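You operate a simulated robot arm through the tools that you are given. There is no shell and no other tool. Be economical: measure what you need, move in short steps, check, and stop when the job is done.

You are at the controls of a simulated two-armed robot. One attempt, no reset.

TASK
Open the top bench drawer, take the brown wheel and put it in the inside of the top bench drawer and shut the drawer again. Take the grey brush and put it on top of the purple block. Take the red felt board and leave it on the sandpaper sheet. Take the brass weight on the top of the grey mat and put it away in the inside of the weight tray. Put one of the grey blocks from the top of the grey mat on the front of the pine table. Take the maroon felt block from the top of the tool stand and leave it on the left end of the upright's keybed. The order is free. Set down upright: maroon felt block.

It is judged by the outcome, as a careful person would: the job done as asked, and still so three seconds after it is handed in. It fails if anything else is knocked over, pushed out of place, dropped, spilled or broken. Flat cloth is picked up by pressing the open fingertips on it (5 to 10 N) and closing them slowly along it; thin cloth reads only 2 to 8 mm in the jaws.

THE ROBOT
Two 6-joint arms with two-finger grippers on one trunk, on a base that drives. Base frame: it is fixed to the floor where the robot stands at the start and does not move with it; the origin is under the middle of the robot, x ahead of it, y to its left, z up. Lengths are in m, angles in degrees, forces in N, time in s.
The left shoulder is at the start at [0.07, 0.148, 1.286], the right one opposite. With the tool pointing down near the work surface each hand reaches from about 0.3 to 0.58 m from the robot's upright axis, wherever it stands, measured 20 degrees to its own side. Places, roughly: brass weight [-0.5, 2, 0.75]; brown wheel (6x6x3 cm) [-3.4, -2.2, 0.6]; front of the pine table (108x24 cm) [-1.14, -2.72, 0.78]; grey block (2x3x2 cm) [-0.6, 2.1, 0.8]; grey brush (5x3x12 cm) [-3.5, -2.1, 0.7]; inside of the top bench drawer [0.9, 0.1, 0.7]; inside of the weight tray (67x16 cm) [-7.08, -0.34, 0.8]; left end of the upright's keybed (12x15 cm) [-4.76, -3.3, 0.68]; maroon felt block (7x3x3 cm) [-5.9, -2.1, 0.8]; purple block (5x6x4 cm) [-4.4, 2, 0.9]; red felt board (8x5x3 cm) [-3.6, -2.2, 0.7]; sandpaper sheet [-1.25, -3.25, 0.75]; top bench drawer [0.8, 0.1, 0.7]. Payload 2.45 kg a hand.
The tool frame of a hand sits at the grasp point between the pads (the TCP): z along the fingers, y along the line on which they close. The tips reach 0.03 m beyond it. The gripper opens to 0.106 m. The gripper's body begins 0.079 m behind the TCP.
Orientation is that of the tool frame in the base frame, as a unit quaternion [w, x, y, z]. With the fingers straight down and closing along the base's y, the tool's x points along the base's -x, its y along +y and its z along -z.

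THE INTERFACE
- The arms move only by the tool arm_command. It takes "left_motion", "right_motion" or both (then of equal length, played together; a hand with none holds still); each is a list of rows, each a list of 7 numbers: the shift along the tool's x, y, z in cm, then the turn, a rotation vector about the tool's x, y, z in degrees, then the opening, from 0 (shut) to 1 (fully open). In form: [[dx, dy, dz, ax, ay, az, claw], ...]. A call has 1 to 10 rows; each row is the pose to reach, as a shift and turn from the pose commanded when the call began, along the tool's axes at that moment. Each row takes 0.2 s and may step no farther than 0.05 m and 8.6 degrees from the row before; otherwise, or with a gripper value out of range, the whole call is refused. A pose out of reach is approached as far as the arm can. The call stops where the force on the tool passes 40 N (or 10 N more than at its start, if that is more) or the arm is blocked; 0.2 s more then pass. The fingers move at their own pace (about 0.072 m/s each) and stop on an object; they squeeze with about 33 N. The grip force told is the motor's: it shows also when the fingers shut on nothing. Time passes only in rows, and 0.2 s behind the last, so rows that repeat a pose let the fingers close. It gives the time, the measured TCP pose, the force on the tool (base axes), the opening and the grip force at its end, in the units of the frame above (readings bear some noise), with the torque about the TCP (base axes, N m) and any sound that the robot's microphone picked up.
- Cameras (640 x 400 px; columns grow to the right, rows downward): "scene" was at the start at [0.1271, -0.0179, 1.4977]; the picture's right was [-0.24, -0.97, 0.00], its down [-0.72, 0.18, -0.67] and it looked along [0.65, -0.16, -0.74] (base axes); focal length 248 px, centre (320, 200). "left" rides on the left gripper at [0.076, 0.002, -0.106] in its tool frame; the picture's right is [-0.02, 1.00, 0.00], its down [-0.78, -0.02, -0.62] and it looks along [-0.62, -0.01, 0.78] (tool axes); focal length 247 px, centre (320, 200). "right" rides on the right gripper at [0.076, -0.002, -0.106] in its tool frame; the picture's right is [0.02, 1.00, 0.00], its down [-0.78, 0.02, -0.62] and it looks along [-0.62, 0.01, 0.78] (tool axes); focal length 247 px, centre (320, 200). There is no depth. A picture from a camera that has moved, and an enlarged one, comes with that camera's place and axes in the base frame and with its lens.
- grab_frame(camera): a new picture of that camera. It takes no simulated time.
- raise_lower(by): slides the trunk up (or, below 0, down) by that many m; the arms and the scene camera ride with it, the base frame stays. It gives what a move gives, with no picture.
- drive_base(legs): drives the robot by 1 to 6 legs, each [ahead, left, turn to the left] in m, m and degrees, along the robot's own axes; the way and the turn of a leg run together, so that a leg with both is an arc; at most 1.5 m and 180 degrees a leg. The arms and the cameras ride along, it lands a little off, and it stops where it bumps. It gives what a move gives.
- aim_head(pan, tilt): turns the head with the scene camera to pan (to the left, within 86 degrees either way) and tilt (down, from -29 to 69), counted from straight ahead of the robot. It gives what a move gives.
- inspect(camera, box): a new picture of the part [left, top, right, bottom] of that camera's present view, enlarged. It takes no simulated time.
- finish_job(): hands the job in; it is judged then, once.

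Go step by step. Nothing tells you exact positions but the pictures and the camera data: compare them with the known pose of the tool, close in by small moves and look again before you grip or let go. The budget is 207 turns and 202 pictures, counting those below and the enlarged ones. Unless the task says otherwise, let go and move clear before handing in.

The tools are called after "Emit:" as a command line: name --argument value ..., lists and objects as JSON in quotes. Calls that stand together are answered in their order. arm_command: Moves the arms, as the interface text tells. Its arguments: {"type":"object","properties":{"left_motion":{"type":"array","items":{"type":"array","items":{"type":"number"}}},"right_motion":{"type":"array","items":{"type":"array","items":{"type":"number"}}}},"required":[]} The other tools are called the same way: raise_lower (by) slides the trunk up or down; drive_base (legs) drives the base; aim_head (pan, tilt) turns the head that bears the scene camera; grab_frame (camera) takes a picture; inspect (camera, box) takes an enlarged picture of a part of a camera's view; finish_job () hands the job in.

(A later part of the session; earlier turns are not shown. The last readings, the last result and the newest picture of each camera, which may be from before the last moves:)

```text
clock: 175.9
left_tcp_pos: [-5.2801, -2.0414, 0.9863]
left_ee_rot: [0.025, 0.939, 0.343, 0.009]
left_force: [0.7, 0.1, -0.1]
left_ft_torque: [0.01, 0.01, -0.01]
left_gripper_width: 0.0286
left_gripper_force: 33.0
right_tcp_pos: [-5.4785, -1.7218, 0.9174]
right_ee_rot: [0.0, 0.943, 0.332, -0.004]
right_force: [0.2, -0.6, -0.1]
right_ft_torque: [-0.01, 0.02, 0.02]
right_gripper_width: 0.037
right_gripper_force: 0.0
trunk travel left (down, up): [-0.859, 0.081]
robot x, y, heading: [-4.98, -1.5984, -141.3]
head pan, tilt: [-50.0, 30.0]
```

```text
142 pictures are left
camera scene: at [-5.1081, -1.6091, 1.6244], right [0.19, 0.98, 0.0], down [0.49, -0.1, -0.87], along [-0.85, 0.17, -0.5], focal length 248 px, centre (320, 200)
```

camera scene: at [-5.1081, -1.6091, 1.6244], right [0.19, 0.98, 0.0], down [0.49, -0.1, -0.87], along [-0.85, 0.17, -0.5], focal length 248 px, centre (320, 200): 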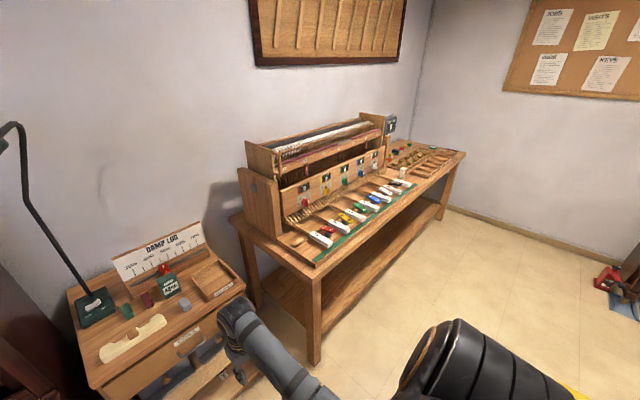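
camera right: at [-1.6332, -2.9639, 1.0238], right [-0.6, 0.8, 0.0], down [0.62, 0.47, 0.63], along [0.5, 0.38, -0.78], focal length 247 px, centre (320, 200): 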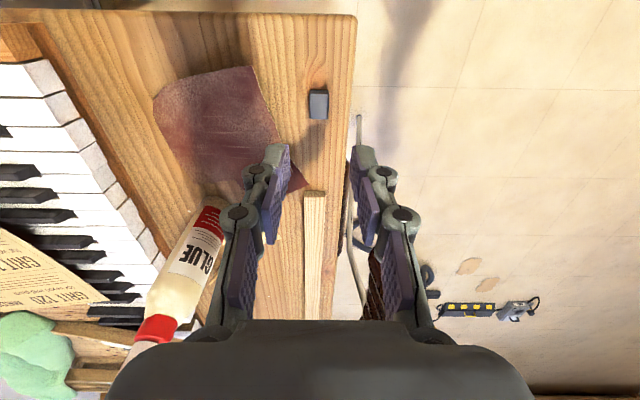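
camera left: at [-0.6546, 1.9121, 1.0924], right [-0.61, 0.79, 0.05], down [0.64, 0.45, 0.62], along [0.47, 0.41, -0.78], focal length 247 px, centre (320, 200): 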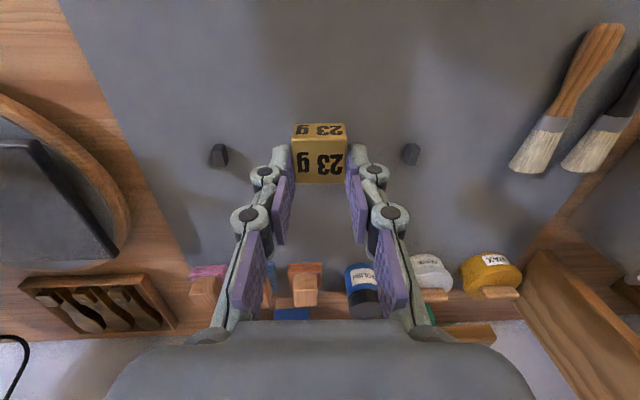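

I'll set the weight down first. I zoom on the right part of that bench for the weight tray.

Emit:
inspect --camera "scene" --box '[350, 110, 490, 210]'

```text
4.00 times, centred on (420, 160) of scene
camera zoom: at [-5.1081, -1.6091, 1.6244], right [0.19, 0.98, 0.0], down [0.49, -0.1, -0.87], along [-0.85, 0.17, -0.5], focal length 993 px, centre (-80, 360)
```

zoom: 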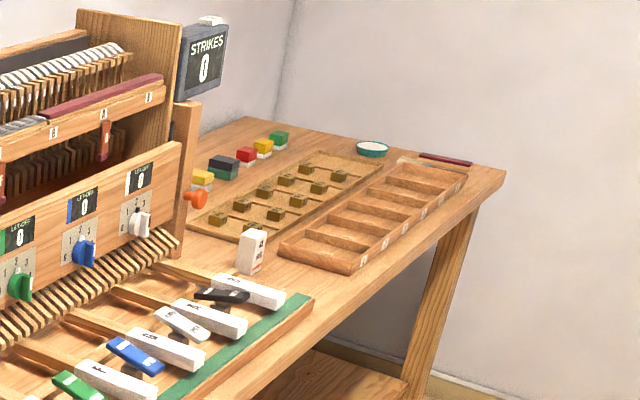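

The compartment tray is at the front right of that bench. I strafe right along the bench to it.

Emit:
drive_base --legs '[[0.08, 0, 0], [0, -1.4, 0], [0, -1.0, 0]]'

Emit:
aim_head --pan 0 --tilt 40

Emit:
grab_frame --camera "scene"

```text
clock: 188.3
left_tcp_pos: [-6.8362, -0.1925, 0.9861]
left_ee_rot: [0.026, 0.944, 0.33, 0.009]
left_force: [-0.6, 0.8, -0.4]
left_ft_torque: [0.02, -0.02, 0.01]
left_gripper_width: 0.0284
left_gripper_force: 32.5
right_tcp_pos: [-7.0272, 0.1331, 0.9178]
right_ee_rot: [0.0, 0.948, 0.319, -0.003]
right_force: [-0.2, 0.4, -0.2]
right_ft_torque: [0.0, 0.01, -0.04]
right_gripper_width: 0.0371
right_gripper_force: 0.0
trunk travel left (down, up): [-0.859, 0.081]
robot x, y, heading: [-6.5232, 0.2445, -142.6]
head pan, tilt: [-50.0, 30.0]
```

```text
clock: 189.5
left_tcp_pos: [-6.8384, -0.1922, 0.9867]
left_ee_rot: [0.026, 0.944, 0.329, 0.009]
left_force: [-0.6, 0.1, -0.7]
left_ft_torque: [0.0, 0.02, 0.0]
left_gripper_width: 0.0285
left_gripper_force: 32.9
right_tcp_pos: [-7.0268, 0.1331, 0.9177]
right_ee_rot: [0.0, 0.948, 0.319, -0.003]
right_force: [-0.3, -0.4, 0.1]
right_ft_torque: [0.0, -0.02, -0.01]
right_gripper_width: 0.0373
right_gripper_force: 0.0
trunk travel left (down, up): [-0.859, 0.081]
robot x, y, heading: [-6.5214, 0.2394, -142.8]
head pan, tilt: [0.0, 40.0]
```

```text
140 pictures are left
camera scene: at [-6.6318, 0.1641, 1.609], right [-0.6, 0.8, 0.0], down [0.51, 0.39, -0.77], along [-0.61, -0.46, -0.64], focal length 248 px, centre (320, 200)
```

scene: 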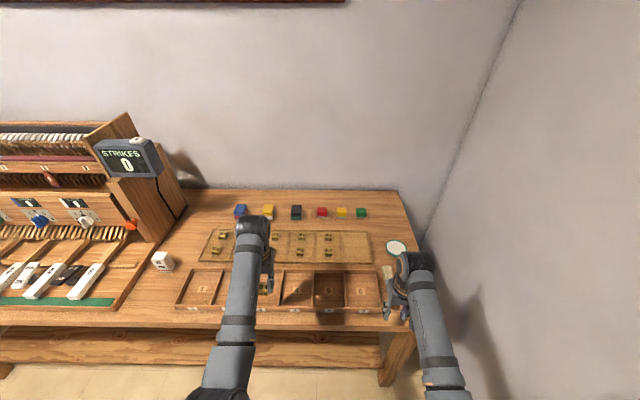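

I zoom on the tray.

Emit:
inspect --camera "scene" --box '[170, 220, 400, 330]'

Emit:
grab_frame --camera "left"

```text
2.78 times, centred on (285, 275) of scene
camera zoom: at [-6.6318, 0.1641, 1.609], right [-0.6, 0.8, 0.0], down [0.51, 0.39, -0.77], along [-0.61, -0.46, -0.64], focal length 691 px, centre (417, -9)
```

zoom: 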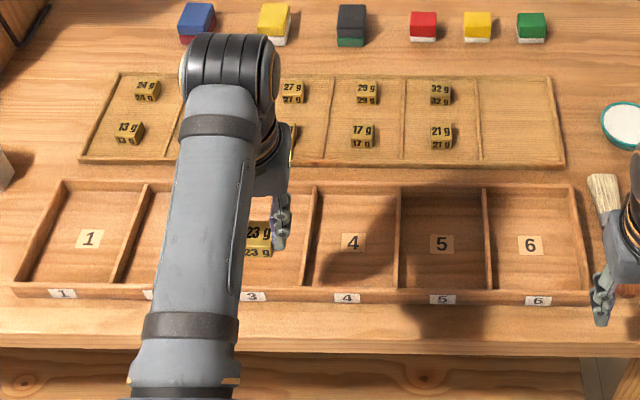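

```text
138 pictures are left
camera left: at [-6.7792, -0.1411, 1.0925], right [0.6, -0.79, 0.05], down [-0.64, -0.45, 0.62], along [-0.47, -0.41, -0.78], focal length 247 px, centre (320, 200)
```

left: 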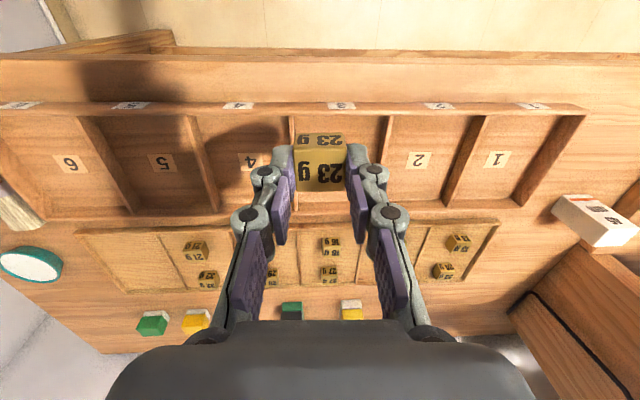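

The listed position matches the shallow tray at the back, holding the other brass weights; its right column is empty. I approach a little for a better look.

Emit:
drive_base --legs '[[0.12, 0, 0]]'

Emit:
grab_frame --camera "left"

Emit:
grab_frame --camera "right"

Emit:
grab_frame --camera "scene"

```text
clock: 190.8
left_tcp_pos: [-6.9289, -0.2644, 0.9868]
left_ee_rot: [0.026, 0.943, 0.331, 0.008]
left_force: [0.2, -1.2, -0.4]
left_ft_torque: [0.0, 0.01, -0.04]
left_gripper_width: 0.0284
left_gripper_force: 33.2
right_tcp_pos: [-7.1203, 0.0605, 0.9184]
right_ee_rot: [0.0, 0.948, 0.319, -0.003]
right_force: [0.3, 0.5, 0.4]
right_ft_torque: [-0.04, 0.0, -0.02]
right_gripper_width: 0.037
right_gripper_force: 0.0
trunk travel left (down, up): [-0.859, 0.081]
robot x, y, heading: [-6.6175, 0.1736, -142.7]
head pan, tilt: [0.0, 40.0]
```

```text
137 pictures are left
camera left: at [-6.8728, -0.2129, 1.0931], right [0.61, -0.79, 0.05], down [-0.64, -0.45, 0.62], along [-0.47, -0.41, -0.78], focal length 247 px, centre (320, 200)
```

left: 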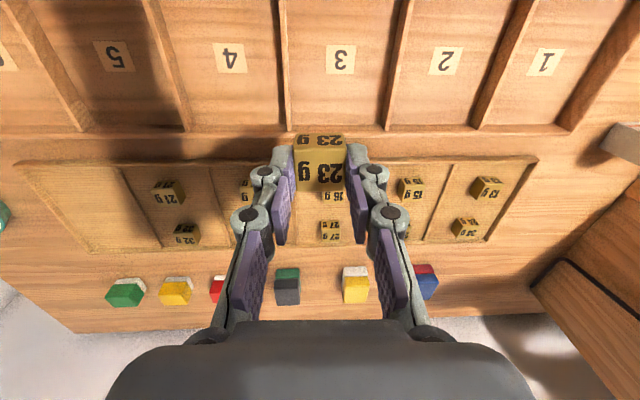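

```text
136 pictures are left
camera right: at [-7.0585, 0.1082, 1.024], right [0.62, -0.78, 0.0], down [-0.61, -0.49, 0.63], along [-0.49, -0.39, -0.78], focal length 247 px, centre (320, 200)
```

right: 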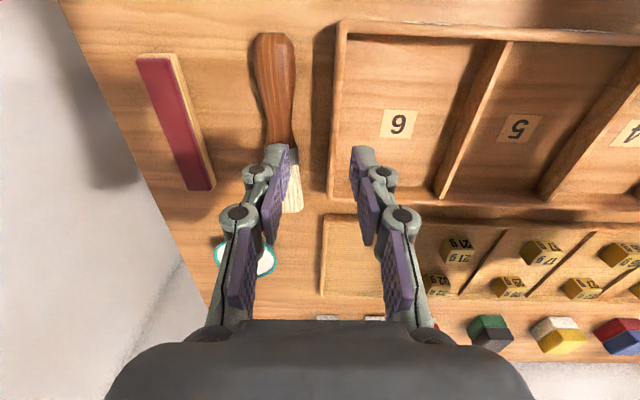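

```text
135 pictures are left
camera scene: at [-6.7252, 0.0929, 1.6092], right [-0.6, 0.8, 0.0], down [0.51, 0.39, -0.77], along [-0.61, -0.46, -0.64], focal length 248 px, centre (320, 200)
```

scene: 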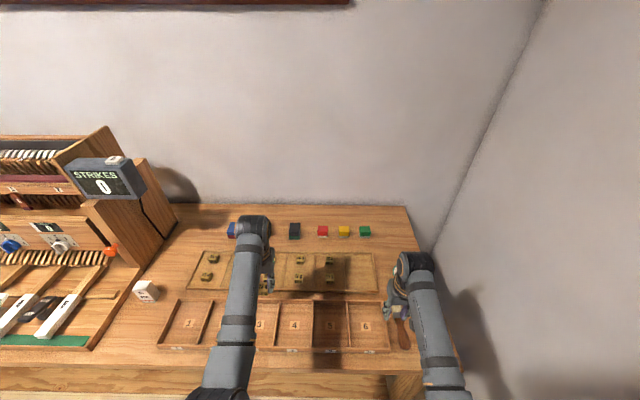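

Column 6 of the weight tray is empty. I tuck the right hand inward, then edge closer and turn slightly right so the left hand can reach it.

Emit:
arm_command --right_motion '[[0.5, 2.5, -1, 0, 0, 0, 0.35], [1, 5, -2, 0, 0, 0, 0.35]]'

Emit:
drive_base --legs '[[0.07, -0.05, 0], [0, 0, -16]]'

Emit:
grab_frame --camera "left"

Emit:
grab_frame --camera "scene"

```text
clock: 191.4
left_tcp_pos: [-6.9305, -0.2663, 0.9863]
left_ee_rot: [0.024, 0.944, 0.33, 0.009]
left_force: [1.2, -0.3, -0.4]
left_ft_torque: [0.03, 0.01, 0.02]
left_gripper_width: 0.0285
left_gripper_force: 33.3
right_tcp_pos: [-7.0807, 0.0264, 0.9383]
right_ee_rot: [-0.001, 0.948, 0.319, -0.004]
right_force: [-0.1, -0.2, 0.3]
right_ft_torque: [0.0, 0.04, 0.01]
right_gripper_width: 0.0372
right_gripper_force: 0.0
trunk travel left (down, up): [-0.859, 0.081]
robot x, y, heading: [-6.6177, 0.1685, -142.9]
head pan, tilt: [0.0, 40.0]
```

```text
clock: 193.4
left_tcp_pos: [-7.1274, -0.1645, 0.9866]
left_ee_rot: [0.027, 0.98, 0.195, 0.005]
left_force: [-0.1, 0.2, -0.7]
left_ft_torque: [0.06, 0.01, -0.01]
left_gripper_width: 0.0286
left_gripper_force: 33.2
right_tcp_pos: [-7.1908, 0.1574, 0.9366]
right_ee_rot: [-0.001, 0.983, 0.184, -0.003]
right_force: [0.1, 0.5, -0.4]
right_ft_torque: [-0.01, -0.01, -0.03]
right_gripper_width: 0.0371
right_gripper_force: 0.0
trunk travel left (down, up): [-0.859, 0.081]
robot x, y, heading: [-6.6995, 0.1727, -158.9]
head pan, tilt: [0.0, 40.0]
```

```text
134 pictures are left
camera left: at [-7.0575, -0.1302, 1.0924], right [0.36, -0.93, 0.05], down [-0.74, -0.25, 0.62], along [-0.56, -0.26, -0.78], focal length 247 px, centre (320, 200)
```

left: 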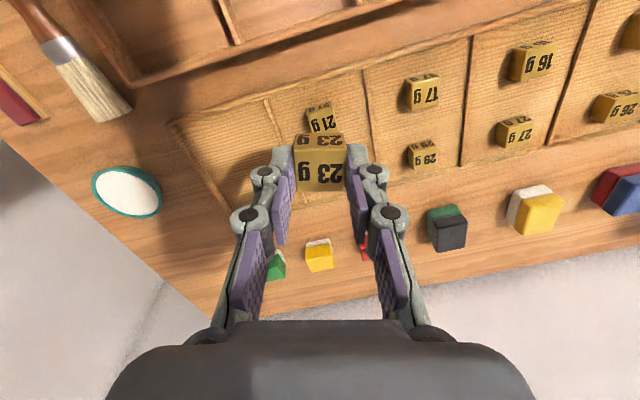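

```text
133 pictures are left
camera scene: at [-6.8317, 0.1223, 1.609], right [-0.36, 0.93, 0.0], down [0.6, 0.23, -0.77], along [-0.71, -0.28, -0.64], focal length 248 px, centre (320, 200)
```

scene: 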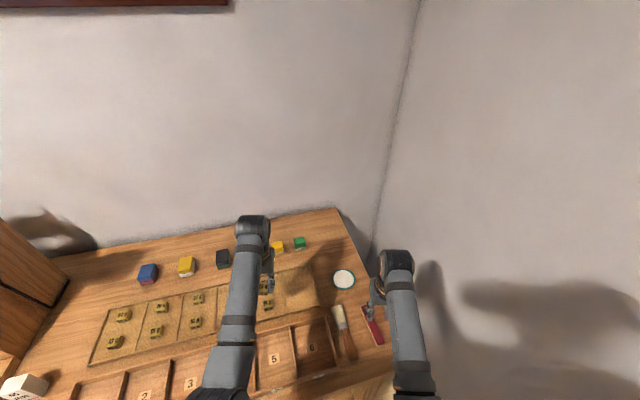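

Good view of the empty column. I retract the right hand and turn 8° more so the left hand reaches comfortably.

Emit:
arm_command --right_motion '[[3, 0, -1, 0, 0, 0, 0.35], [6, 0, -2, 0, 0, 0, 0.35]]'

Emit:
drive_base --legs '[[0, 0, -8]]'

Emit:
raise_lower --by -0.08

Emit:
grab_frame --camera "left"

```text
clock: 194.2
left_tcp_pos: [-7.127, -0.1636, 0.9868]
left_ee_rot: [0.026, 0.98, 0.195, 0.007]
left_force: [-0.2, 0.4, -0.4]
left_ft_torque: [0.02, 0.0, 0.01]
left_gripper_width: 0.0287
left_gripper_force: 33.1
right_tcp_pos: [-7.1516, 0.2033, 0.9581]
right_ee_rot: [-0.032, 0.982, 0.186, -0.016]
right_force: [0.4, 0.0, -0.6]
right_ft_torque: [0.01, 0.0, -0.01]
right_gripper_width: 0.0372
right_gripper_force: 0.1
trunk travel left (down, up): [-0.859, 0.081]
robot x, y, heading: [-6.7081, 0.1686, -158.7]
head pan, tilt: [0.0, 40.0]
stopped in row 2 (right hand): the arm was blocked; the commanded pose is now the measured one
```

```text
clock: 195.2
left_tcp_pos: [-7.1696, -0.1035, 0.9862]
left_ee_rot: [0.027, 0.992, 0.127, 0.004]
left_force: [-0.3, 0.3, 0.7]
left_ft_torque: [-0.02, 0.02, 0.01]
left_gripper_width: 0.0286
left_gripper_force: 32.2
right_tcp_pos: [-7.1413, 0.2644, 0.9591]
right_ee_rot: [-0.033, 0.992, 0.117, -0.014]
right_force: [0.2, -0.5, 0.8]
right_ft_torque: [0.03, -0.02, 0.0]
right_gripper_width: 0.0369
right_gripper_force: 0.0
trunk travel left (down, up): [-0.859, 0.081]
robot x, y, heading: [-6.7052, 0.1685, -166.8]
head pan, tilt: [0.0, 40.0]
```

```text
clock: 196.4
left_tcp_pos: [-7.1678, -0.1017, 0.9081]
left_ee_rot: [0.026, 0.991, 0.128, 0.003]
left_force: [0.4, -0.1, 0.0]
left_ft_torque: [0.03, 0.01, 0.03]
left_gripper_width: 0.0288
left_gripper_force: 32.8
right_tcp_pos: [-7.141, 0.2648, 0.8784]
right_ee_rot: [-0.033, 0.993, 0.116, -0.015]
right_force: [0.1, -0.4, -0.3]
right_ft_torque: [-0.01, 0.0, -0.01]
right_gripper_width: 0.0372
right_gripper_force: 0.1
trunk travel left (down, up): [-0.779, 0.161]
robot x, y, heading: [-6.7069, 0.171, -166.7]
head pan, tilt: [0.0, 40.0]
```

```text
132 pictures are left
camera left: at [-7.0957, -0.0783, 1.0127], right [0.23, -0.97, 0.05], down [-0.77, -0.15, 0.62], along [-0.59, -0.18, -0.78], focal length 247 px, centre (320, 200)
```

left: 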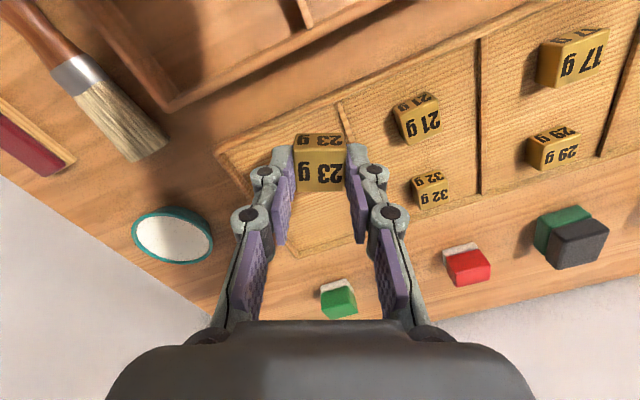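

The landing spot needs about 7 cm more forward. I move there, straighten the small tilt and descend part-way.

Emit:
arm_command --left_motion '[[-3.7, -1, 0, 1.5, 0, 0, 0], [-7.35, -1.9, 0, 2.9, 0, 0, 0], [-7.35, -1.9, 2, 2.9, 0, 0, 0], [-7.35, -1.9, 4, 2.9, 0, 0, 0]]'

Emit:
grab_frame --camera "left"

Emit:
inspect --camera "scene" --box '[220, 200, 420, 340]'

```text
clock: 197.4
left_tcp_pos: [-7.2465, -0.105, 0.8651]
left_ee_rot: [0.003, 0.992, 0.127, 0.0]
left_force: [0.1, -0.4, -0.4]
left_ft_torque: [-0.01, 0.0, 0.0]
left_gripper_width: 0.0285
left_gripper_force: 32.4
right_tcp_pos: [-7.1416, 0.2654, 0.8777]
right_ee_rot: [-0.032, 0.993, 0.116, -0.015]
right_force: [-0.5, -0.4, -0.3]
right_ft_torque: [0.01, -0.01, -0.02]
right_gripper_width: 0.0372
right_gripper_force: 0.0
trunk travel left (down, up): [-0.779, 0.161]
robot x, y, heading: [-6.7109, 0.1712, -166.5]
head pan, tilt: [0.0, 40.0]
```

```text
131 pictures are left
camera left: at [-7.1711, -0.0857, 0.9716], right [0.23, -0.97, 0.0], down [-0.76, -0.18, 0.62], along [-0.6, -0.15, -0.78], focal length 247 px, centre (320, 200)
```

left: 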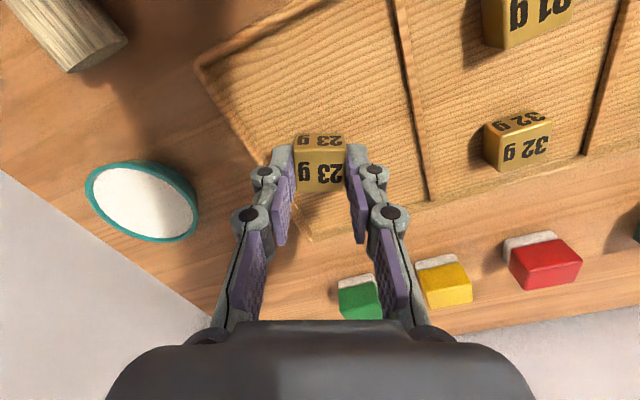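

```text
2.86 times, centred on (320, 270) of scene
camera zoom: at [-6.8381, 0.1402, 1.529], right [-0.23, 0.97, 0.0], down [0.63, 0.15, -0.77], along [-0.75, -0.17, -0.64], focal length 709 px, centre (320, 0)
```

zoom: 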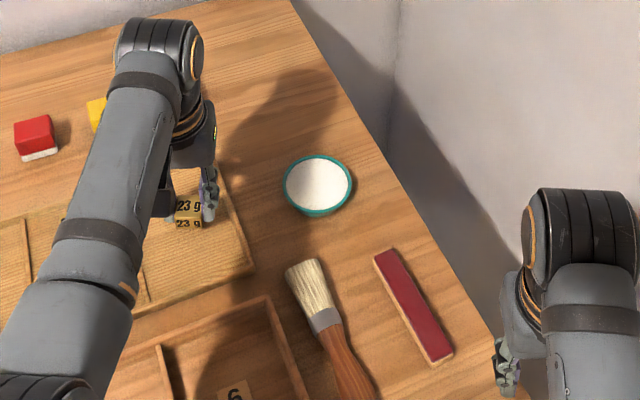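

The spot below is well inside the empty column. I lower to contact in small steps.

Emit:
arm_command --left_motion '[[0, 0, 1, 0, 0, 0, 0], [0, 0, 1.8, 0, 0, 0, 0], [0, 0, 2.3, 0, 0, 0, 0], [0, 0, 2.7, 0, 0, 0, 0], [0, 0, 3.1, 0, 0, 0, 0], [0, 0, 3.5, 0, 0, 0, 0]]'

Emit:
grab_frame --camera "left"

```text
clock: 198.8
left_tcp_pos: [-7.2445, -0.1052, 0.8369]
left_ee_rot: [0.002, 0.992, 0.127, -0.005]
left_force: [-3.8, -1.9, 32.7]
left_ft_torque: [-0.09, 0.15, 0.01]
left_gripper_width: 0.0293
left_gripper_force: 33.0
right_tcp_pos: [-7.1411, 0.2646, 0.8806]
right_ee_rot: [-0.032, 0.992, 0.117, -0.016]
right_force: [0.1, 0.3, 0.0]
right_ft_torque: [-0.02, -0.04, 0.02]
right_gripper_width: 0.0373
right_gripper_force: 0.1
trunk travel left (down, up): [-0.779, 0.161]
robot x, y, heading: [-6.7079, 0.1712, -166.8]
head pan, tilt: [0.0, 40.0]
```

```text
129 pictures are left
camera left: at [-7.1693, -0.0848, 0.9406], right [0.23, -0.97, 0.0], down [-0.76, -0.18, 0.63], along [-0.61, -0.15, -0.78], focal length 247 px, centre (320, 200)
```

left: 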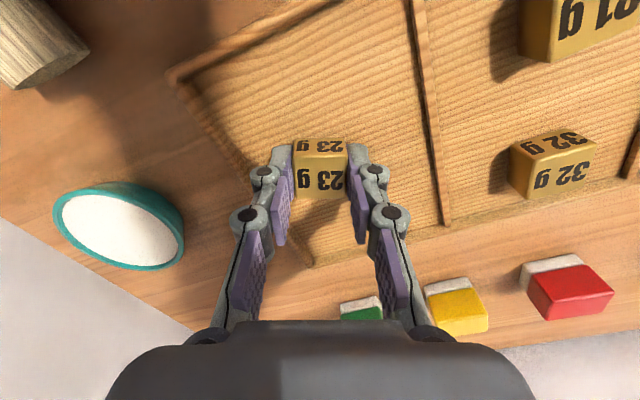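

Contact. I release and lift clear.

Emit:
arm_command --left_motion '[[0, 0, -0.2, 0, 0, 0, 0.3], [0, 0, -0.2, 0, 0, 0, 0.42], [0, 0, -0.4, 0, 0, 0, 0.42], [0, 0, -4, 0, 0, 0, 0.42], [0, 0, -8, 0, 0, 0, 0.42]]'

Emit:
grab_frame --camera "left"

```text
clock: 200.0
left_tcp_pos: [-7.242, -0.1032, 0.9123]
left_ee_rot: [0.002, 0.992, 0.126, 0.002]
left_force: [0.6, 0.6, 0.1]
left_ft_torque: [-0.01, 0.01, 0.02]
left_gripper_width: 0.0446
left_gripper_force: 0.2
right_tcp_pos: [-7.1418, 0.2653, 0.8791]
right_ee_rot: [-0.032, 0.993, 0.117, -0.014]
right_force: [0.5, -0.1, 0.7]
right_ft_torque: [-0.03, -0.01, -0.01]
right_gripper_width: 0.0372
right_gripper_force: 0.1
trunk travel left (down, up): [-0.779, 0.161]
robot x, y, heading: [-6.7047, 0.1699, -166.5]
head pan, tilt: [0.0, 40.0]
```

```text
128 pictures are left
camera left: at [-7.1681, -0.0852, 1.0173], right [0.23, -0.97, 0.0], down [-0.76, -0.18, 0.62], along [-0.6, -0.15, -0.78], focal length 247 px, centre (320, 200)
```

left: 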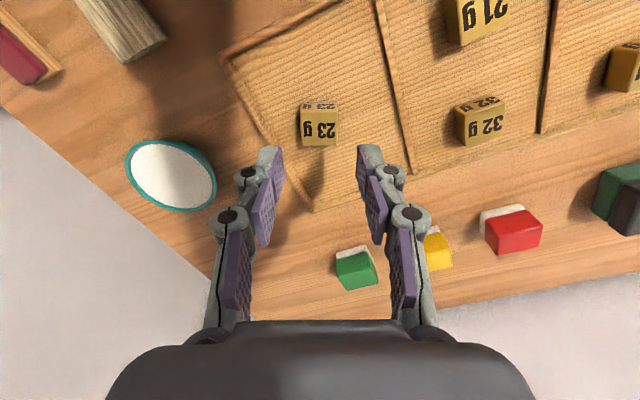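

The weight sits in the tray. I tidy both hands, raise the trunk and drive to the tool stand, placing myself so the left hand can take the maroon block.

Emit:
arm_command --left_motion '[[3.5, 1, -1, 0, 0, 0, 0.5], [7.3, 1.5, -2, 0, 0, 0, 0.5]]' --right_motion '[[-2.5, -1, 0, -1.9, 0.6, 0, 0.5], [-5, -2, 0, -3.8, 1.2, 0, 0.5]]'

Emit:
raise_lower --by 0.08

Emit:
drive_base --legs '[[-0.35, 0, 0], [0, 0, 24], [0.12, 0, 0], [0, 1.45, 0], [0, 0.58, 0]]'

Emit:
aim_head --pan 10 --tilt 40

Emit:
grab_frame --camera "scene"

```text
clock: 200.6
left_tcp_pos: [-7.1685, -0.1007, 0.9309]
left_ee_rot: [0.003, 0.992, 0.128, 0.001]
left_force: [-0.2, 0.2, 0.5]
left_ft_torque: [0.01, -0.02, 0.01]
left_gripper_width: 0.0531
left_gripper_force: 0.1
right_tcp_pos: [-7.1945, 0.2737, 0.8799]
right_ee_rot: [0.002, 0.993, 0.116, 0.0]
right_force: [0.1, -0.2, -0.3]
right_ft_torque: [-0.03, 0.05, -0.04]
right_gripper_width: 0.0531
right_gripper_force: 0.2
trunk travel left (down, up): [-0.779, 0.161]
robot x, y, heading: [-6.7067, 0.1684, -166.9]
head pan, tilt: [0.0, 40.0]
```

```text
clock: 201.7
left_tcp_pos: [-7.1702, -0.1009, 1.0098]
left_ee_rot: [0.003, 0.992, 0.128, 0.0]
left_force: [-0.8, -0.6, -0.4]
left_ft_torque: [0.01, -0.03, 0.03]
left_gripper_width: 0.0532
left_gripper_force: 0.1
right_tcp_pos: [-7.1951, 0.274, 0.9602]
right_ee_rot: [-0.002, 0.993, 0.116, 0.0]
right_force: [-1.1, -0.1, -0.5]
right_ft_torque: [0.0, -0.02, 0.0]
right_gripper_width: 0.0528
right_gripper_force: 0.2
trunk travel left (down, up): [-0.859, 0.081]
robot x, y, heading: [-6.7043, 0.1702, -166.6]
head pan, tilt: [0.0, 40.0]
```

```text
clock: 215.8
left_tcp_pos: [-5.5235, -1.8583, 1.0104]
left_ee_rot: [0.003, 0.94, 0.34, 0.001]
left_force: [0.2, -0.8, 0.0]
left_ft_torque: [0.02, -0.01, 0.02]
left_gripper_width: 0.0531
left_gripper_force: 0.1
right_tcp_pos: [-5.7057, -1.5279, 0.9611]
right_ee_rot: [0.0, 0.944, 0.33, 0.0]
right_force: [-0.9, 0.0, 0.4]
right_ft_torque: [0.0, -0.02, 0.0]
right_gripper_width: 0.0533
right_gripper_force: 0.0
trunk travel left (down, up): [-0.859, 0.081]
robot x, y, heading: [-5.2196, -1.414, -141.5]
head pan, tilt: [0.0, 40.0]
```

```text
clock: 216.5
left_tcp_pos: [-5.5235, -1.858, 1.0102]
left_ee_rot: [0.001, 0.941, 0.34, 0.002]
left_force: [-0.4, -0.4, 0.0]
left_ft_torque: [-0.02, 0.0, -0.01]
left_gripper_width: 0.0531
left_gripper_force: 0.0
right_tcp_pos: [-5.7049, -1.5297, 0.9611]
right_ee_rot: [-0.001, 0.944, 0.33, -0.001]
right_force: [-0.7, -1.0, 0.3]
right_ft_torque: [0.0, -0.01, -0.01]
right_gripper_width: 0.0531
right_gripper_force: 0.1
trunk travel left (down, up): [-0.859, 0.081]
robot x, y, heading: [-5.2169, -1.4172, -141.8]
head pan, tilt: [10.0, 40.0]
```

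```text
127 pictures are left
camera scene: at [-5.3146, -1.509, 1.609], right [-0.75, 0.66, 0.0], down [0.43, 0.48, -0.77], along [-0.51, -0.57, -0.64], focal length 248 px, centre (320, 200)
```

scene: 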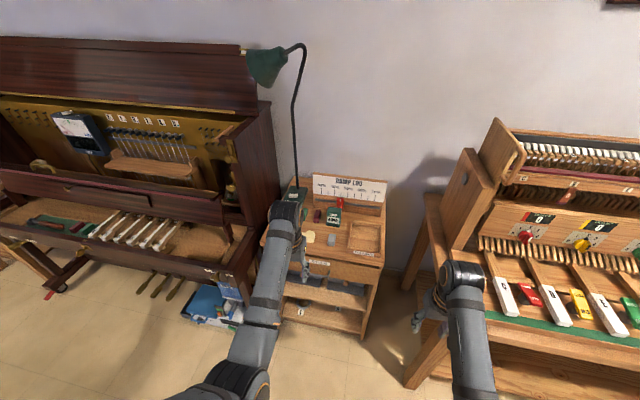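

The maroon block is ahead of the left hand at about [-5.89, -2.16]. I drive forward.

Emit:
drive_base --legs '[[0.43, 0, 0]]'

Emit:
grab_frame --camera "left"

Emit:
grab_frame --camera "scene"

```text
clock: 219.1
left_tcp_pos: [-5.8561, -2.1199, 1.0112]
left_ee_rot: [0.002, 0.941, 0.339, 0.001]
left_force: [-0.7, -0.4, -0.4]
left_ft_torque: [0.01, 0.03, 0.0]
left_gripper_width: 0.0531
left_gripper_force: 0.0
right_tcp_pos: [-6.0364, -1.7911, 0.9602]
right_ee_rot: [-0.001, 0.944, 0.33, 0.0]
right_force: [0.4, 0.6, 0.3]
right_ft_torque: [0.04, 0.0, 0.0]
right_gripper_width: 0.0533
right_gripper_force: 0.0
trunk travel left (down, up): [-0.859, 0.081]
robot x, y, heading: [-5.5463, -1.6791, -142.0]
head pan, tilt: [10.0, 40.0]
```

```text
126 pictures are left
camera left: at [-5.7965, -2.0711, 1.1164], right [0.62, -0.78, 0.0], down [-0.62, -0.48, 0.62], along [-0.49, -0.39, -0.78], focal length 247 px, centre (320, 200)
```

left: 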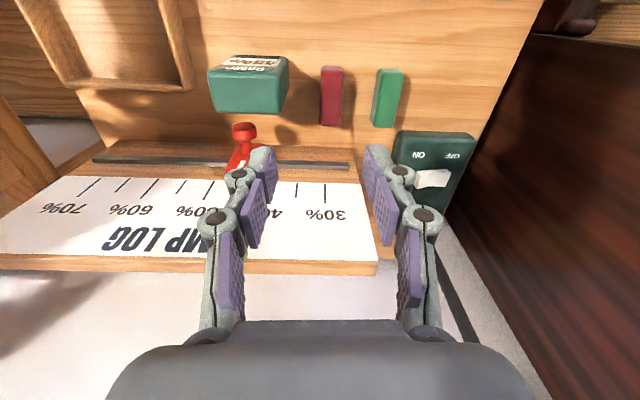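

```text
125 pictures are left
camera scene: at [-5.6464, -1.7702, 1.6092], right [-0.75, 0.67, 0.0], down [0.43, 0.48, -0.77], along [-0.51, -0.57, -0.64], focal length 248 px, centre (320, 200)
```

scene: 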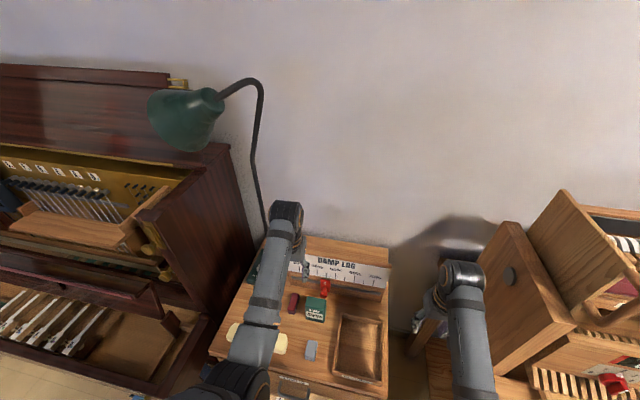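

I zoom on the maroon block to judge its posture.

Emit:
inspect --camera "left" --box '[200, 30, 420, 170]'

Emit:
inspect --camera "scene" --box '[230, 260, 350, 340]'

```text
2.86 times, centred on (310, 100) of left
camera zoom: at [-5.7965, -2.0711, 1.1164], right [0.62, -0.78, 0.0], down [-0.62, -0.48, 0.62], along [-0.49, -0.39, -0.78], focal length 706 px, centre (349, 486)
```

zoom: 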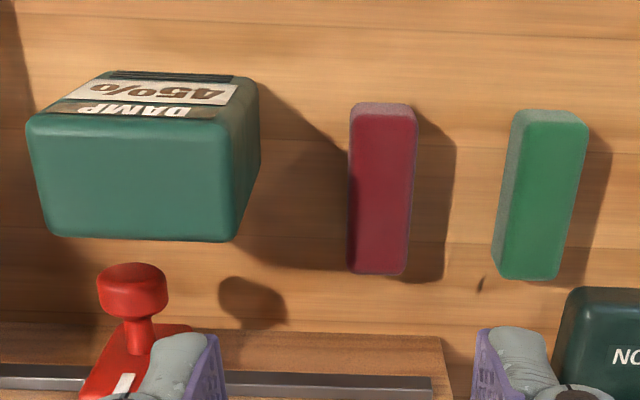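

```text
5.00 times, centred on (290, 300) of scene
camera zoom: at [-5.6464, -1.7702, 1.6092], right [-0.75, 0.67, 0.0], down [0.43, 0.48, -0.77], along [-0.51, -0.57, -0.64], focal length 1241 px, centre (470, -300)
```

zoom: 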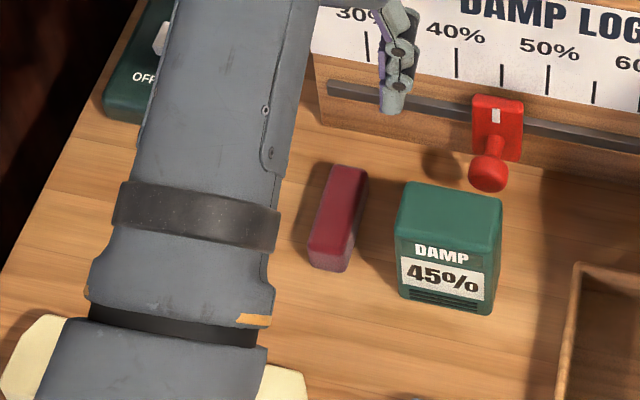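

The block lies flat (7 cm long), so I keep that posture. I move above it with a narrow opening and descend part-way.

Emit:
arm_command --left_motion '[[0.6, 0.6, 3.5, 0, 0, 0, 0.36], [1.2, 1.25, 7, 0, 0, 0, 0.36], [1.2, 1.25, 11, 0, 0, 0, 0.36]]'

Emit:
grab_frame --camera "left"

```text
clock: 219.9
left_tcp_pos: [-5.8395, -2.1229, 0.9021]
left_ee_rot: [0.001, 0.941, 0.339, 0.001]
left_force: [0.4, 0.6, 0.7]
left_ft_torque: [0.01, 0.01, -0.03]
left_gripper_width: 0.0378
left_gripper_force: 0.1
right_tcp_pos: [-6.0387, -1.7921, 0.9586]
right_ee_rot: [-0.001, 0.944, 0.329, 0.0]
right_force: [0.1, -0.5, 0.4]
right_ft_torque: [0.02, -0.04, -0.02]
right_gripper_width: 0.053
right_gripper_force: 0.1
trunk travel left (down, up): [-0.859, 0.081]
robot x, y, heading: [-5.5539, -1.6771, -141.7]
head pan, tilt: [10.0, 40.0]
```

```text
122 pictures are left
camera left: at [-5.7796, -2.0743, 1.0076], right [0.62, -0.78, 0.0], down [-0.62, -0.48, 0.62], along [-0.48, -0.39, -0.78], focal length 247 px, centre (320, 200)
```

left: 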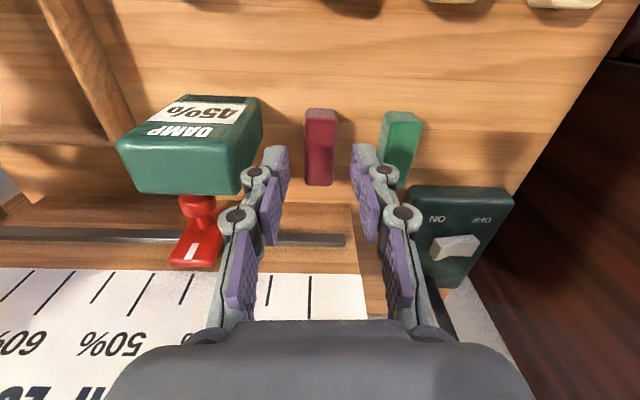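

I correct 1.8 cm forward, bias slightly away from the meter, and descend to grip height.

Emit:
arm_command --left_motion '[[-1.8, 0.4, 0.5, 0, 0, 0, 0.36], [-1.8, 0.4, 2, 0, 0, 0, 0.36], [-1.8, 0.4, 3.5, 0, 0, 0, 0.36]]'

Emit:
grab_frame --camera "left"

```text
clock: 220.7
left_tcp_pos: [-5.852, -2.1384, 0.8666]
left_ee_rot: [0.002, 0.941, 0.339, 0.001]
left_force: [-0.1, -0.2, -0.4]
left_ft_torque: [-0.03, 0.0, 0.01]
left_gripper_width: 0.0381
left_gripper_force: 0.0
right_tcp_pos: [-6.0375, -1.7911, 0.9595]
right_ee_rot: [-0.001, 0.944, 0.33, 0.0]
right_force: [-0.8, -0.1, -0.1]
right_ft_torque: [0.03, -0.03, -0.01]
right_gripper_width: 0.0529
right_gripper_force: 0.0
trunk travel left (down, up): [-0.859, 0.081]
robot x, y, heading: [-5.5532, -1.6765, -141.6]
head pan, tilt: [10.0, 40.0]
```

```text
121 pictures are left
camera left: at [-5.7913, -2.0886, 0.9715], right [0.62, -0.78, 0.0], down [-0.62, -0.48, 0.62], along [-0.49, -0.39, -0.78], focal length 247 px, centre (320, 200)
```

left: 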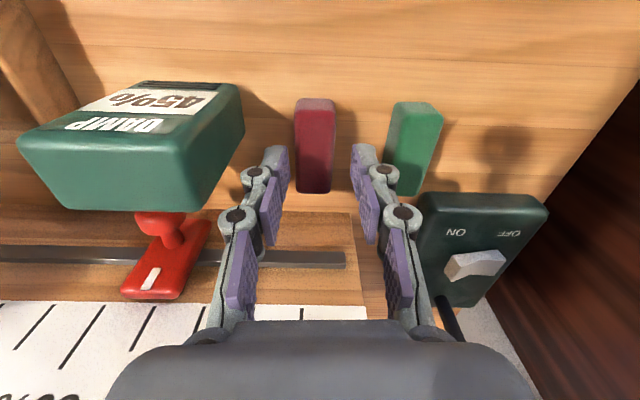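

Well aligned. I descend the last bit and close.

Emit:
arm_command --left_motion '[[-0.2, -0.1, 0.8, 0, 0, 0, 0.36], [-0.2, -0.1, 1.6, 0, 0, 0, 0.36], [-0.2, -0.1, 1.6, 0, 0, 0, 0.2], [-0.2, -0.1, 1.6, 0, 0, 0, 0.1], [-0.2, -0.1, 1.6, 0, 0, 0, 0.0], [-0.2, -0.1, 1.6, 0, 0, 0, 0.0]]'

Emit:
grab_frame --camera "left"

```text
clock: 222.1
left_tcp_pos: [-5.8536, -2.1387, 0.8505]
left_ee_rot: [0.002, 0.941, 0.339, 0.0]
left_force: [-0.1, -0.3, -0.2]
left_ft_torque: [0.0, 0.03, 0.0]
left_gripper_width: 0.0243
left_gripper_force: 33.3
right_tcp_pos: [-6.037, -1.7907, 0.9603]
right_ee_rot: [-0.001, 0.944, 0.33, 0.0]
right_force: [0.5, 0.4, -0.6]
right_ft_torque: [0.01, 0.0, -0.01]
right_gripper_width: 0.0531
right_gripper_force: 0.1
trunk travel left (down, up): [-0.859, 0.081]
robot x, y, heading: [-5.5526, -1.677, -141.4]
head pan, tilt: [10.0, 40.0]
```

```text
120 pictures are left
camera left: at [-5.7933, -2.0887, 0.955], right [0.62, -0.78, 0.0], down [-0.62, -0.48, 0.62], along [-0.49, -0.39, -0.78], focal length 247 px, centre (320, 200)
```

left: 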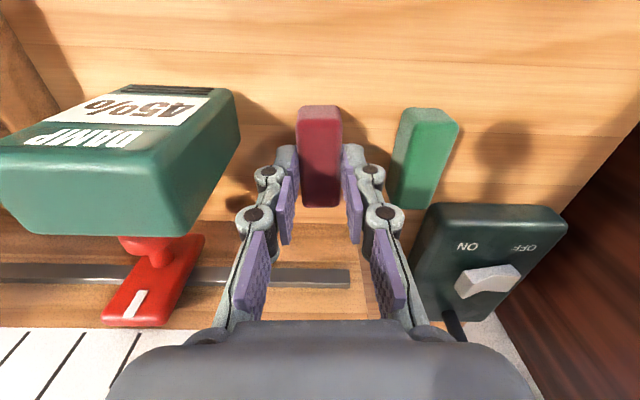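

Gripped at 2.4 cm. I lift and check that it holds.

Emit:
arm_command --left_motion '[[0, 0, -2, 0, 0, 0, 0], [0, 0, -5, 0, 0, 0, 0], [0, 0, -9, 0, 0, 0, 0], [0, 0, -13, 0, 0, 0, 0]]'

Emit:
grab_frame --camera "left"

```text
clock: 223.1
left_tcp_pos: [-5.8533, -2.1359, 0.9808]
left_ee_rot: [0.001, 0.941, 0.338, 0.001]
left_force: [0.2, 1.1, 0.6]
left_ft_torque: [-0.01, 0.03, -0.02]
left_gripper_width: 0.0245
left_gripper_force: 33.1
right_tcp_pos: [-6.0375, -1.7905, 0.9608]
right_ee_rot: [-0.001, 0.944, 0.33, 0.0]
right_force: [0.2, 0.2, -1.0]
right_ft_torque: [0.01, -0.02, 0.0]
right_gripper_width: 0.0529
right_gripper_force: 0.2
trunk travel left (down, up): [-0.859, 0.081]
robot x, y, heading: [-5.5506, -1.6727, -141.9]
head pan, tilt: [10.0, 40.0]
```

```text
119 pictures are left
camera left: at [-5.7942, -2.0881, 1.0863], right [0.62, -0.78, 0.0], down [-0.62, -0.48, 0.62], along [-0.48, -0.39, -0.78], focal length 247 px, centre (320, 200)
```

left: 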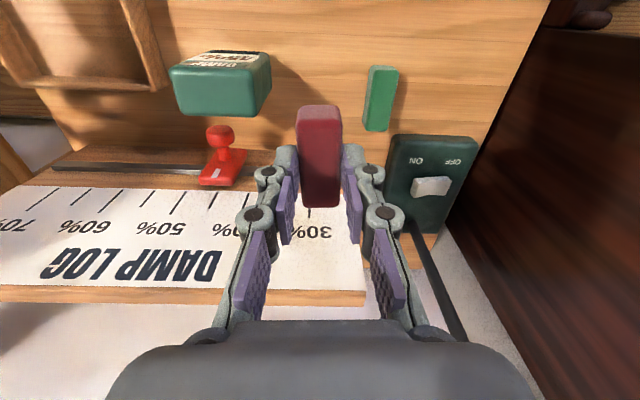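

Held firmly. I back off and strafe left along the upright to its left end.

Emit:
drive_base --legs '[[-0.47, 0, 0], [0, 1.45, 0]]'

Emit:
aim_head --pan 5 --tilt 45

Emit:
grab_frame --camera "scene"

```text
clock: 232.7
left_tcp_pos: [-4.5654, -2.9924, 0.9808]
left_ee_rot: [0.002, 0.937, 0.348, 0.001]
left_force: [-0.3, -1.1, 0.1]
left_ft_torque: [0.02, 0.0, 0.0]
left_gripper_width: 0.0245
left_gripper_force: 33.2
right_tcp_pos: [-4.7578, -2.6519, 0.96]
right_ee_rot: [-0.001, 0.941, 0.339, -0.001]
right_force: [-0.4, -0.3, 0.3]
right_ft_torque: [0.02, -0.01, -0.02]
right_gripper_width: 0.0528
right_gripper_force: 0.0
trunk travel left (down, up): [-0.859, 0.081]
robot x, y, heading: [-4.2723, -2.5245, -140.3]
head pan, tilt: [10.0, 40.0]
```

```text
clock: 233.4
left_tcp_pos: [-4.5659, -2.9943, 0.9796]
left_ee_rot: [0.002, 0.937, 0.349, 0.001]
left_force: [0.3, 0.4, -1.0]
left_ft_torque: [0.02, 0.0, 0.02]
left_gripper_width: 0.0245
left_gripper_force: 32.8
right_tcp_pos: [-4.7569, -2.6512, 0.9604]
right_ee_rot: [0.0, 0.941, 0.339, -0.001]
right_force: [-0.5, -0.3, 0.1]
right_ft_torque: [0.01, -0.02, 0.02]
right_gripper_width: 0.053
right_gripper_force: 0.1
trunk travel left (down, up): [-0.859, 0.081]
robot x, y, heading: [-4.2742, -2.5286, -140.5]
head pan, tilt: [5.0, 45.0]
```

```text
118 pictures are left
camera scene: at [-4.3695, -2.6155, 1.6018], right [-0.7, 0.71, 0.0], down [0.5, 0.5, -0.71], along [-0.5, -0.5, -0.71], focal length 248 px, centre (320, 200)
```

scene: 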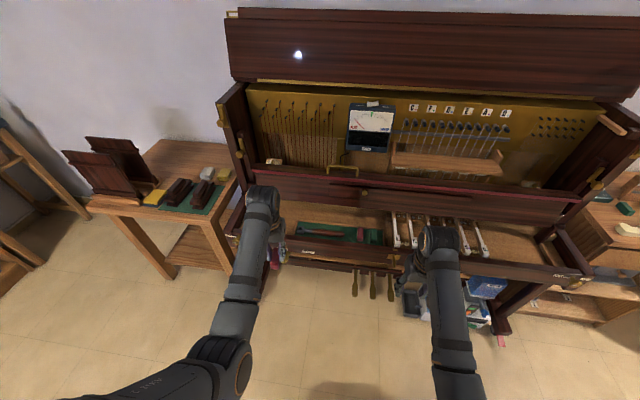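

The free left end of the keybed is under the left arm. I look with the wrist camera and a zoom.

Emit:
grab_frame --camera "left"

Emit:
inspect --camera "scene" --box '[200, 150, 400, 280]'

```text
117 pictures are left
camera left: at [-4.5066, -2.9436, 1.0858], right [0.64, -0.77, 0.0], down [-0.61, -0.5, 0.62], along [-0.48, -0.4, -0.78], focal length 247 px, centre (320, 200)
```

left: 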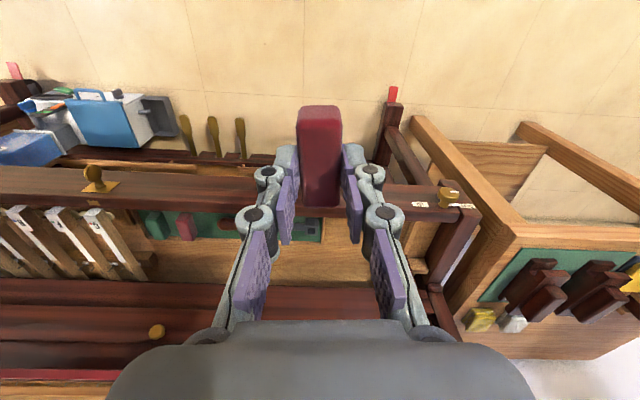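

```text
3.08 times, centred on (300, 215) of scene
camera zoom: at [-4.3695, -2.6155, 1.6018], right [-0.7, 0.71, 0.0], down [0.5, 0.5, -0.71], along [-0.5, -0.5, -0.71], focal length 764 px, centre (382, 154)
```

zoom: 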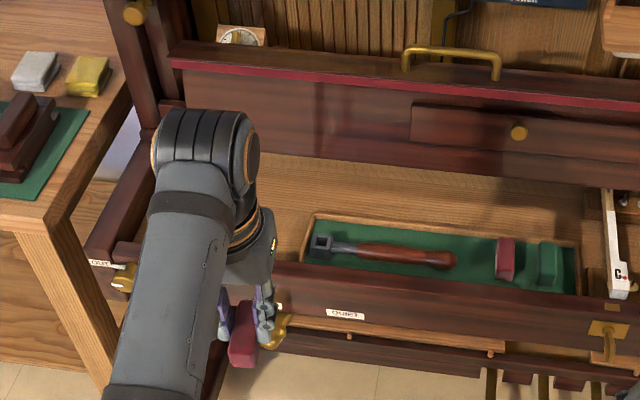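

The bare keybed end is about 36 cm ahead and 13 cm left of the hand. I drive there and look again.

Emit:
drive_base --legs '[[0, 0.13, -1.5], [0.35, 0, 0]]'

Emit:
grab_frame --camera "left"

Emit:
grab_frame --camera "scene"

```text
clock: 236.6
left_tcp_pos: [-4.7781, -3.3043, 0.9818]
left_ee_rot: [0.001, 0.941, 0.338, 0.0]
left_force: [4.6, 3.7, 1.6]
left_ft_torque: [0.09, -0.12, -0.06]
left_gripper_width: 0.0242
left_gripper_force: 33.0
right_tcp_pos: [-4.9607, -2.9585, 0.9607]
right_ee_rot: [0.0, 0.945, 0.328, -0.001]
right_force: [0.0, -0.2, 0.5]
right_ft_torque: [0.02, -0.04, 0.0]
right_gripper_width: 0.0529
right_gripper_force: 0.1
trunk travel left (down, up): [-0.859, 0.081]
robot x, y, heading: [-4.4721, -2.8478, -142.0]
head pan, tilt: [5.0, 45.0]
```

```text
115 pictures are left
camera left: at [-4.7178, -3.2556, 1.0863], right [0.62, -0.79, 0.0], down [-0.62, -0.48, 0.62], along [-0.49, -0.39, -0.78], focal length 247 px, centre (320, 200)
```

left: 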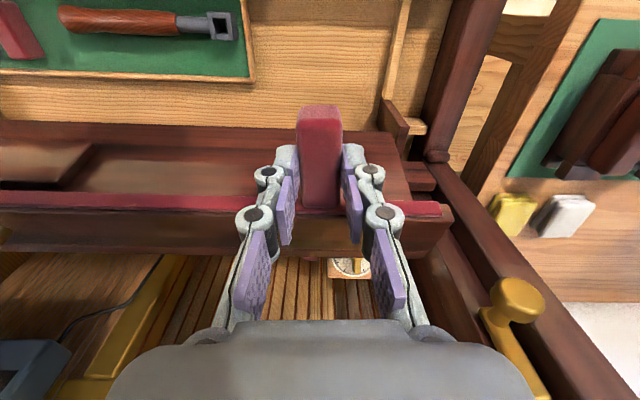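

```text
114 pictures are left
camera scene: at [-4.5727, -2.9306, 1.6019], right [-0.68, 0.73, 0.0], down [0.52, 0.48, -0.71], along [-0.52, -0.48, -0.71], focal length 248 px, centre (320, 200)
```

scene: 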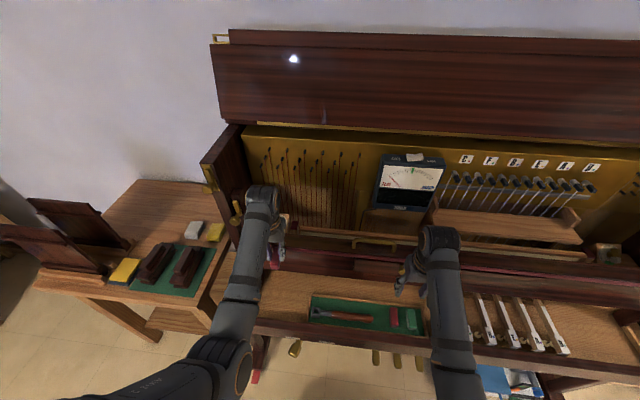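

The block's far end touched the ledge lightly. I back up 5 cm so it can go down between rail and fallboard.

Emit:
drive_base --legs '[[-0.05, 0, 0]]'

Emit:
grab_frame --camera "left"

Emit:
inspect --camera "scene" --box '[190, 200, 350, 370]'

```text
clock: 237.5
left_tcp_pos: [-4.7443, -3.2765, 0.9768]
left_ee_rot: [0.0, 0.941, 0.337, 0.004]
left_force: [-0.8, -0.4, -0.2]
left_ft_torque: [0.05, -0.06, -0.02]
left_gripper_width: 0.0246
left_gripper_force: 32.6
right_tcp_pos: [-4.926, -2.9313, 0.957]
right_ee_rot: [-0.001, 0.945, 0.328, 0.002]
right_force: [-0.3, -0.3, 0.0]
right_ft_torque: [0.04, -0.07, 0.0]
right_gripper_width: 0.0529
right_gripper_force: 0.1
trunk travel left (down, up): [-0.859, 0.081]
robot x, y, heading: [-4.4384, -2.8174, -141.6]
head pan, tilt: [5.0, 45.0]
```

```text
113 pictures are left
camera left: at [-4.6844, -3.2295, 1.0832], right [0.62, -0.79, 0.0], down [-0.62, -0.49, 0.62], along [-0.48, -0.38, -0.79], focal length 247 px, centre (320, 200)
```

left: 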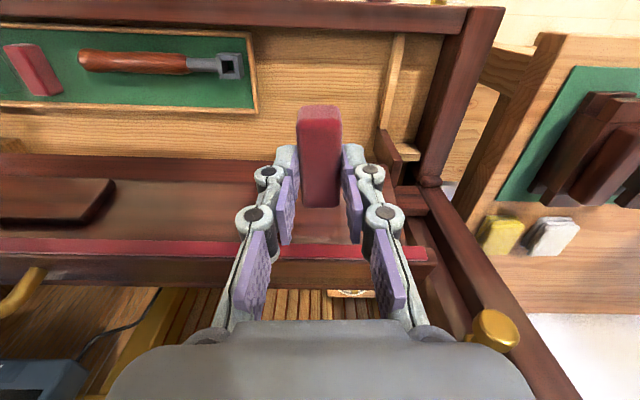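

```text
2.35 times, centred on (270, 285) of scene
camera zoom: at [-4.5417, -2.9065, 1.6009], right [-0.68, 0.73, 0.0], down [0.52, 0.49, -0.7], along [-0.51, -0.48, -0.71], focal length 584 px, centre (438, 0)
```

zoom: 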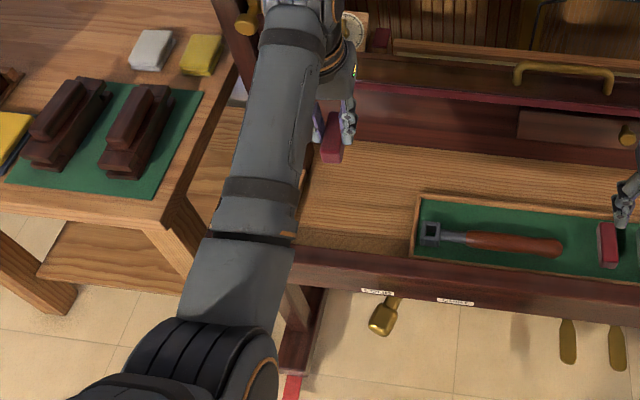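

The spot is good. I shift 1.5 cm forward and lower the hand most of the way.

Emit:
arm_command --left_motion '[[-0.7, 0, 4, 0, 0, 0, 0], [-1.2, 0, 8.5, 0, 0, 0, 0], [-1.2, 0, 13, 0, 0, 0, 0], [-1.2, 0, 17, 0, 0, 0, 0]]'

Emit:
grab_frame --camera "left"

Emit:
grab_frame --camera "scene"

```text
clock: 238.5
left_tcp_pos: [-4.7515, -3.2846, 0.8075]
left_ee_rot: [0.002, 0.941, 0.338, 0.0]
left_force: [-0.6, 0.8, -1.3]
left_ft_torque: [0.01, -0.01, -0.02]
left_gripper_width: 0.0244
left_gripper_force: 32.8
right_tcp_pos: [-4.9224, -2.9286, 0.9594]
right_ee_rot: [-0.001, 0.945, 0.327, 0.0]
right_force: [-0.4, -0.1, -0.6]
right_ft_torque: [0.02, -0.01, -0.01]
right_gripper_width: 0.0529
right_gripper_force: 0.0
trunk travel left (down, up): [-0.859, 0.081]
robot x, y, heading: [-4.4357, -2.8185, -141.9]
head pan, tilt: [5.0, 45.0]
```

```text
111 pictures are left
camera left: at [-4.6918, -3.2342, 0.9142], right [0.62, -0.79, 0.0], down [-0.62, -0.48, 0.62], along [-0.49, -0.39, -0.78], focal length 247 px, centre (320, 200)
```

left: 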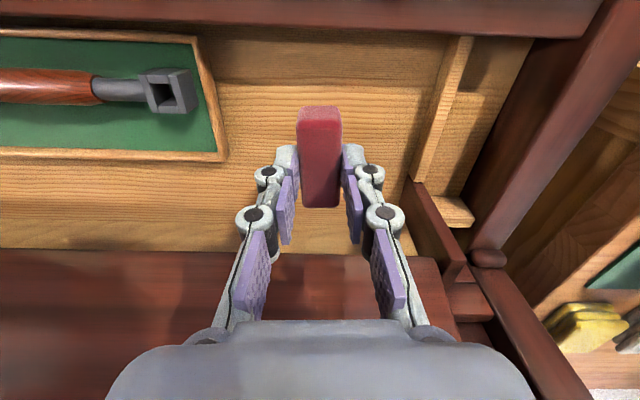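

```text
110 pictures are left
camera scene: at [-4.5359, -2.9023, 1.6017], right [-0.68, 0.73, 0.0], down [0.52, 0.48, -0.71], along [-0.52, -0.48, -0.71], focal length 248 px, centre (320, 200)
```

scene: 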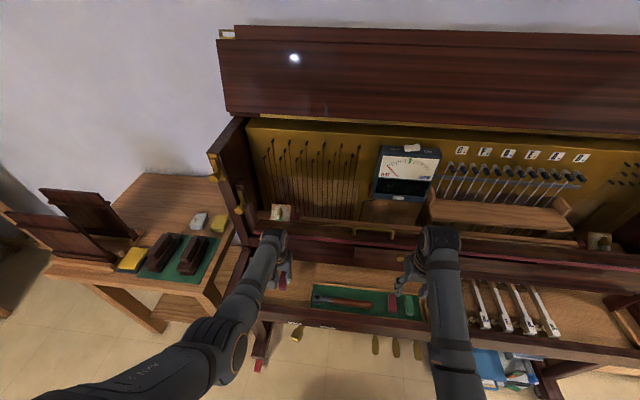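

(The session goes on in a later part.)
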